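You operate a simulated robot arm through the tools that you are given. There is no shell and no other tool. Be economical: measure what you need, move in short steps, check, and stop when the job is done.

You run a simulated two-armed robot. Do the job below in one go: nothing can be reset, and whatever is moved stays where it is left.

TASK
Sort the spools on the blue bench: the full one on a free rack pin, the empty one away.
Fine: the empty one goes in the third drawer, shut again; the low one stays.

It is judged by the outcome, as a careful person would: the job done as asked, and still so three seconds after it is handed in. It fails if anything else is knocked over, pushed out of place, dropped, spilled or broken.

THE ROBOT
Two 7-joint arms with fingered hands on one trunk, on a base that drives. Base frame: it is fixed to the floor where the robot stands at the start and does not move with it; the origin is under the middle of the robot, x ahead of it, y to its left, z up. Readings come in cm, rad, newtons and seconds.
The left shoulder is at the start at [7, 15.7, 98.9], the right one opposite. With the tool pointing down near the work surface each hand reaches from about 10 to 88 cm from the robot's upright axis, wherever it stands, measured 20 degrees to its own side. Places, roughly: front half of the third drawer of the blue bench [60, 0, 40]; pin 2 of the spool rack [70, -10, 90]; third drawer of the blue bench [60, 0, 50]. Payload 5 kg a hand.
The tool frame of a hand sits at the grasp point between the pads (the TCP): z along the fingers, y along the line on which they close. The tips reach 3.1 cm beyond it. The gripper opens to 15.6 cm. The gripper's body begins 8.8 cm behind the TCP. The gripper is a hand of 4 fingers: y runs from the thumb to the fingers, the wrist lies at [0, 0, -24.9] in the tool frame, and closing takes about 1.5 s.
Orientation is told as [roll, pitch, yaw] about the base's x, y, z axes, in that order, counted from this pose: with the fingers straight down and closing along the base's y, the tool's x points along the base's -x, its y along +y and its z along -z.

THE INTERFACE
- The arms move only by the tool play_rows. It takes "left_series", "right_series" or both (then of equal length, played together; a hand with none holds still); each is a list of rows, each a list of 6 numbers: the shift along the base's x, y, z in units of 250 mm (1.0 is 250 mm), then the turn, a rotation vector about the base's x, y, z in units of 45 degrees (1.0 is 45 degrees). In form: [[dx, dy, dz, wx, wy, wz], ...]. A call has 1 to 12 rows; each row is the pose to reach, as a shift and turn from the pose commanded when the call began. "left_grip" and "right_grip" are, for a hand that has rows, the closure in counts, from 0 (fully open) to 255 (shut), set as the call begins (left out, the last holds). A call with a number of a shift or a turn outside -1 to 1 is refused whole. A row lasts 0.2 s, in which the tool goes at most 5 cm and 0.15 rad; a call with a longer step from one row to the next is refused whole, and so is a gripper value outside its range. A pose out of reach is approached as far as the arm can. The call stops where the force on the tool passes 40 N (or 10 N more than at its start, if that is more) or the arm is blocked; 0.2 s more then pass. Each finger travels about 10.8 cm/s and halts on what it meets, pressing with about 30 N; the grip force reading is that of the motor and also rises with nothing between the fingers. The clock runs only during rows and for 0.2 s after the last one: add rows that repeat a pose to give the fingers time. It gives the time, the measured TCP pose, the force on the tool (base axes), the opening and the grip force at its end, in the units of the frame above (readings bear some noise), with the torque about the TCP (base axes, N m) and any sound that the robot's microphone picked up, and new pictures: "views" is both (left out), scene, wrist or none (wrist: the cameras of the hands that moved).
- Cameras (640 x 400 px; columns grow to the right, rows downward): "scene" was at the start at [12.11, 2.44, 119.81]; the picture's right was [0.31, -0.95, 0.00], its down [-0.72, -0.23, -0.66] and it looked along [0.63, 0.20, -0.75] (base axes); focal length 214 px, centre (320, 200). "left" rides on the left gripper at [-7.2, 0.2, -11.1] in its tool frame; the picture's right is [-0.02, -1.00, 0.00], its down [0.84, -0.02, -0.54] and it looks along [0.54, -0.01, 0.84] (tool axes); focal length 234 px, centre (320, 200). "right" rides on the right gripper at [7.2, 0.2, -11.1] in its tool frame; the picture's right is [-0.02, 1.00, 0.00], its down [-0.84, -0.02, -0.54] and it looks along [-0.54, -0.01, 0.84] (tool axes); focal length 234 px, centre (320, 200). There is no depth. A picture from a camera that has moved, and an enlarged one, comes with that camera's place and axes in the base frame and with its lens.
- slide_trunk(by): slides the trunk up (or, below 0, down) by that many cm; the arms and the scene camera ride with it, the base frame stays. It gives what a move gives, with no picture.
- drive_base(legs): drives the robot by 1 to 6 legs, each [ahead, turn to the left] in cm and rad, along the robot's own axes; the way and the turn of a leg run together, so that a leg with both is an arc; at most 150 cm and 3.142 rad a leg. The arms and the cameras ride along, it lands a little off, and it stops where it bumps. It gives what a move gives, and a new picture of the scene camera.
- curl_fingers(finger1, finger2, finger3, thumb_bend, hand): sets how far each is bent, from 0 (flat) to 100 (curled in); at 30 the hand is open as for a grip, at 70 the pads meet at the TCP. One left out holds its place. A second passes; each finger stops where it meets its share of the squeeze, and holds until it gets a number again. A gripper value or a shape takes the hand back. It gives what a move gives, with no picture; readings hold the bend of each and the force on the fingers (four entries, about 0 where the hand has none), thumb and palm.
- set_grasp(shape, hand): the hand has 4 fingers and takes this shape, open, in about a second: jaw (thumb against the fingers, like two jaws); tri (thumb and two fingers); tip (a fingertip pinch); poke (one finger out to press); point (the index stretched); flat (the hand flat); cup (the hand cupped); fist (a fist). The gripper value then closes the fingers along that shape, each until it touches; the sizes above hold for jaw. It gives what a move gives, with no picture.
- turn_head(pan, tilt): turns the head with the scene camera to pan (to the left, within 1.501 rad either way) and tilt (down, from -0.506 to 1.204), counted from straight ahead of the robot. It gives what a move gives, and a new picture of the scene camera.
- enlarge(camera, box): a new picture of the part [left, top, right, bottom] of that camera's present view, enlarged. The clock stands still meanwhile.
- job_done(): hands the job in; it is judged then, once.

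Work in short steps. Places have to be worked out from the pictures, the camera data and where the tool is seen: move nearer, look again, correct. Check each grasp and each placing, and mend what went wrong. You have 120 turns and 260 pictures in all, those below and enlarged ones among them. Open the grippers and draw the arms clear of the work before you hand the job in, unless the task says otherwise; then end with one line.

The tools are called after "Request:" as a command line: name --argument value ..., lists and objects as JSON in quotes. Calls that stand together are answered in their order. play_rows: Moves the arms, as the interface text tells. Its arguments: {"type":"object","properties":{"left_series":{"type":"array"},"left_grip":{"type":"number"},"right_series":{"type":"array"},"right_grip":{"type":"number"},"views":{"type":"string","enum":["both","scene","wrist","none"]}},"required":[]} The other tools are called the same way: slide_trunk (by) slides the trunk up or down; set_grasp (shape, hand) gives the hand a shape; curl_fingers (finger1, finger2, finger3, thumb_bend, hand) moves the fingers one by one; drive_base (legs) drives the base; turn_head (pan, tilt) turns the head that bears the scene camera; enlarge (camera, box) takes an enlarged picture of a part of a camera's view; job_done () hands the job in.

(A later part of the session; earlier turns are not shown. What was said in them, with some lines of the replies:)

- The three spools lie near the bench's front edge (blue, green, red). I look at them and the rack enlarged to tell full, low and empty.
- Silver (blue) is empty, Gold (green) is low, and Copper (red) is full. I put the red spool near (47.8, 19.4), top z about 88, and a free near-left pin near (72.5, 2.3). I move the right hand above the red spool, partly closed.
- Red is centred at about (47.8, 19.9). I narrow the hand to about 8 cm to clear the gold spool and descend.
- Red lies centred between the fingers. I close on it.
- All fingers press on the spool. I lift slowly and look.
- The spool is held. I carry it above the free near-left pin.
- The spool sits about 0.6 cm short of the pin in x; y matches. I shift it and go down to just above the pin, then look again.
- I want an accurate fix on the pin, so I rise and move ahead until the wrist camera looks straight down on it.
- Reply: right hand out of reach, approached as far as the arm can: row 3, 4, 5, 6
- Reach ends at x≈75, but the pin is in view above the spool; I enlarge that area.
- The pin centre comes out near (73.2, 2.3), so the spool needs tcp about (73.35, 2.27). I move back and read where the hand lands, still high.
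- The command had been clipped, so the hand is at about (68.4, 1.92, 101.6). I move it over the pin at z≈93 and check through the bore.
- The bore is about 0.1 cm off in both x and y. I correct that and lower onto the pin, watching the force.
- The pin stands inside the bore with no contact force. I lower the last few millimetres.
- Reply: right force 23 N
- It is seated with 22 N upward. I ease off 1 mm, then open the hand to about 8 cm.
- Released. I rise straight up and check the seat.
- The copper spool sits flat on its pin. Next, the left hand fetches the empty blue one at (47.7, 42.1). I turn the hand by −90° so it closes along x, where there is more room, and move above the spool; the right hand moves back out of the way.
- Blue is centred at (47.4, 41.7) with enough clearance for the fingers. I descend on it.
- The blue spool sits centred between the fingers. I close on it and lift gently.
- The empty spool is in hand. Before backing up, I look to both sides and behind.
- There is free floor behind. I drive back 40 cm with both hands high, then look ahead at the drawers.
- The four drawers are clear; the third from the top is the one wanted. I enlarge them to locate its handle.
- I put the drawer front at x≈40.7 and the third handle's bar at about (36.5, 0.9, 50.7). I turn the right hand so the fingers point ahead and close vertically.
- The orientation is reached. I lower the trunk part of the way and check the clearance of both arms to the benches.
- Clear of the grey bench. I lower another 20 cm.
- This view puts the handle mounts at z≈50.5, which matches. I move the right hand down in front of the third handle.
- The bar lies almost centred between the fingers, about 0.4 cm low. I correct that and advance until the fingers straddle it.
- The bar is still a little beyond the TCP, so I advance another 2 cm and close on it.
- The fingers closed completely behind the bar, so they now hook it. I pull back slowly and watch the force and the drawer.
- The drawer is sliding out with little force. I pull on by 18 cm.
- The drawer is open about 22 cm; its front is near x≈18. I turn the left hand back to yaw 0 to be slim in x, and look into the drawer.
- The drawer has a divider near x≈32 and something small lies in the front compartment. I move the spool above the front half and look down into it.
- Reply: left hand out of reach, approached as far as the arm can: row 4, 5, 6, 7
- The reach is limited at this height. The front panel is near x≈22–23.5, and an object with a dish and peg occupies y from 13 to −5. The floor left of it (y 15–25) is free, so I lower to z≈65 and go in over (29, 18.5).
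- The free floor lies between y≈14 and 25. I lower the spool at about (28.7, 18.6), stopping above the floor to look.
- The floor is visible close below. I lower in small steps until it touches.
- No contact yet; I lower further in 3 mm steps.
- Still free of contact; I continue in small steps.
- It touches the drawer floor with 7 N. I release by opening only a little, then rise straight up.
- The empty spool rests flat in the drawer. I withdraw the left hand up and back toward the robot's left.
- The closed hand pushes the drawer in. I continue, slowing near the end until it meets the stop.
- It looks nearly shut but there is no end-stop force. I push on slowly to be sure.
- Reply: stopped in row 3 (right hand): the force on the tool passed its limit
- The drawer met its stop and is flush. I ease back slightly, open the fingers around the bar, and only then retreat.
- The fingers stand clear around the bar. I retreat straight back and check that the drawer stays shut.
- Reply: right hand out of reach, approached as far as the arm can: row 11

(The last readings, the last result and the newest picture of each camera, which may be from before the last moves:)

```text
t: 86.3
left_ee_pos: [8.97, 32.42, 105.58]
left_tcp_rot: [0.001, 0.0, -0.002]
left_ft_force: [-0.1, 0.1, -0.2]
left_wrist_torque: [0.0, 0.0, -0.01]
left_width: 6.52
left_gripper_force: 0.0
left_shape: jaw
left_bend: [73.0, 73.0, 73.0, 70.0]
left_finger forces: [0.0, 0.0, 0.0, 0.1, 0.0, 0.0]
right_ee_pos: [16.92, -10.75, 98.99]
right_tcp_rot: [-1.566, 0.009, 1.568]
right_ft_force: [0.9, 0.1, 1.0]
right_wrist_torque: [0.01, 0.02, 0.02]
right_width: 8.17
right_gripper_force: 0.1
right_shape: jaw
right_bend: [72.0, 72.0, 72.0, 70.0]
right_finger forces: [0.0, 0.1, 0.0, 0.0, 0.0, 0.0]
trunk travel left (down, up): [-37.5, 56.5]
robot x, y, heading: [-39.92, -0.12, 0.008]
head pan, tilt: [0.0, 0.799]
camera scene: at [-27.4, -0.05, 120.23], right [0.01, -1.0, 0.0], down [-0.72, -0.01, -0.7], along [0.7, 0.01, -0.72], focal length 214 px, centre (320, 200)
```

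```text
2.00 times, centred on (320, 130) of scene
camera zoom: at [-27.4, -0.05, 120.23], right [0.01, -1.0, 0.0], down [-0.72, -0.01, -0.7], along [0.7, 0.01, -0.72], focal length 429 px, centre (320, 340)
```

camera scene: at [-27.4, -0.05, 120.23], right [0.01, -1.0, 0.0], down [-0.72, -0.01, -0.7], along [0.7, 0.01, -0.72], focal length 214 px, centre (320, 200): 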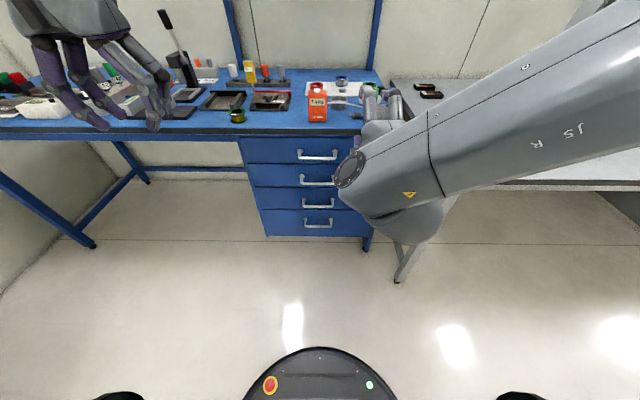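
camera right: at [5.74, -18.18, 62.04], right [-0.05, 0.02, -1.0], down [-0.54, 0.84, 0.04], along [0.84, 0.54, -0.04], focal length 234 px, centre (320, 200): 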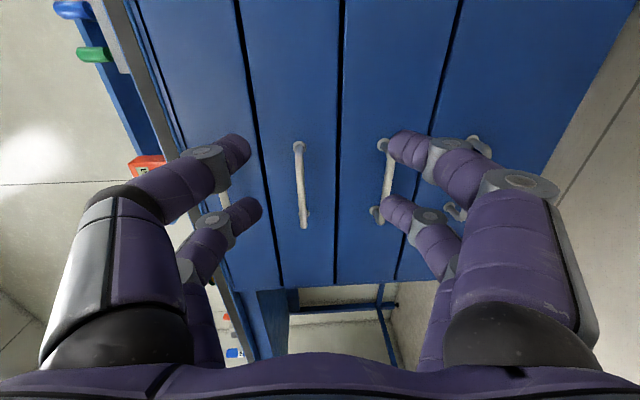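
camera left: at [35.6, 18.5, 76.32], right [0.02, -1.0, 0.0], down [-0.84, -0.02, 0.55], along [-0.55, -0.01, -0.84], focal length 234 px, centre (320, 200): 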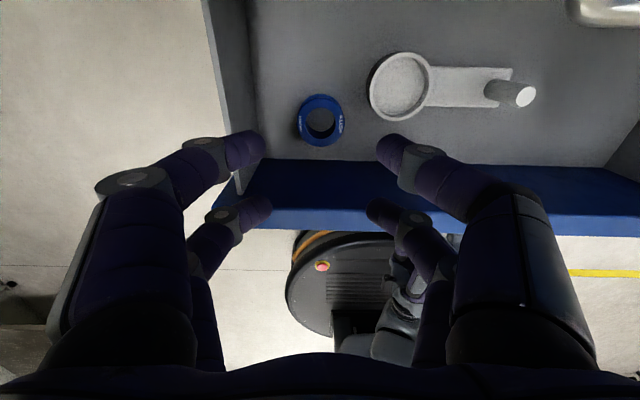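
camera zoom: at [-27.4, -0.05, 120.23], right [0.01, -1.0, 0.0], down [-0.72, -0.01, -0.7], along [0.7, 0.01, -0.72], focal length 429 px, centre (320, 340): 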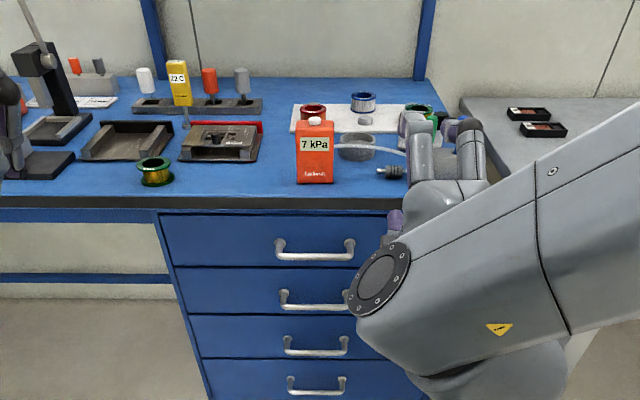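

The drawer is shut, the copper spool is on its pin, gold stays in place, and both hands are clear. I open both grippers fully and draw back a little more.

Request:
play_rows --left_series '[[-0.05, 0, 0, 0, 0, 0], [-0.1, 0, 0, 0, 0, 0], [-0.1, 0, 0, 0, 0, 0], [-0.1, 0, 0, 0, 0, 0], [-0.1, 0, 0, 0, 0, 0]]' --right_series '[[0, 0, 0, 0, 0, 0], [0, 0, 0, 0, 0, 0], [0, 0, 0, 0, 0, 0], [0, 0, 0, 0, 0, 0], [0, 0, 0, 0, 0, 0]]' --left_grip 0 --right_grip 0 --views "scene"

```text
t: 87.5
left_ee_pos: [6.5, 32.29, 105.53]
left_tcp_rot: [0.0, 0.002, -0.001]
left_ft_force: [-1.0, -0.3, 0.0]
left_wrist_torque: [0.0, 0.02, -0.01]
left_width: 15.58
left_gripper_force: 0.2
left_shape: jaw
left_bend: [30.0, 30.0, 30.0, 30.0]
left_finger forces: [0.0, 0.0, 0.1, 0.1, 0.1, 0.0]
right_ee_pos: [16.86, -10.86, 98.91]
right_tcp_rot: [-1.566, 0.009, 1.57]
right_ft_force: [-0.1, -0.3, -0.1]
right_wrist_torque: [0.02, 0.01, 0.01]
right_width: 15.57
right_gripper_force: 0.0
right_shape: jaw
right_bend: [30.0, 30.0, 30.0, 30.0]
right_finger forces: [0.0, 0.1, 0.0, 0.0, 0.0, 0.1]
trunk travel left (down, up): [-37.5, 56.5]
robot x, y, heading: [-40.07, -0.12, 0.005]
head pan, tilt: [0.0, 0.799]
camera scene: at [-27.39, -0.06, 120.23], right [0.01, -1.0, 0.0], down [-0.72, -0.01, -0.7], along [0.7, 0.0, -0.72], focal length 214 px, centre (320, 200)
```

scene: 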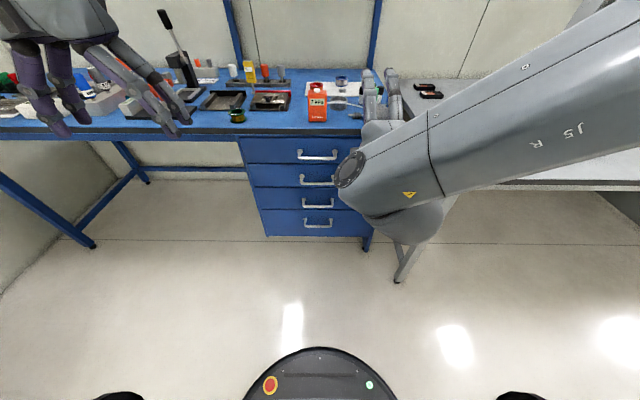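

Everything is in its place and both hands are open and clear, so I hand the job in.

Request:
job_done

```text
The job is handed in.
```

The full copper spool is on a free rack pin, the empty silver one is in the third drawer (counted from the top) with the drawer shut again, and the low gold one stayed where it was.
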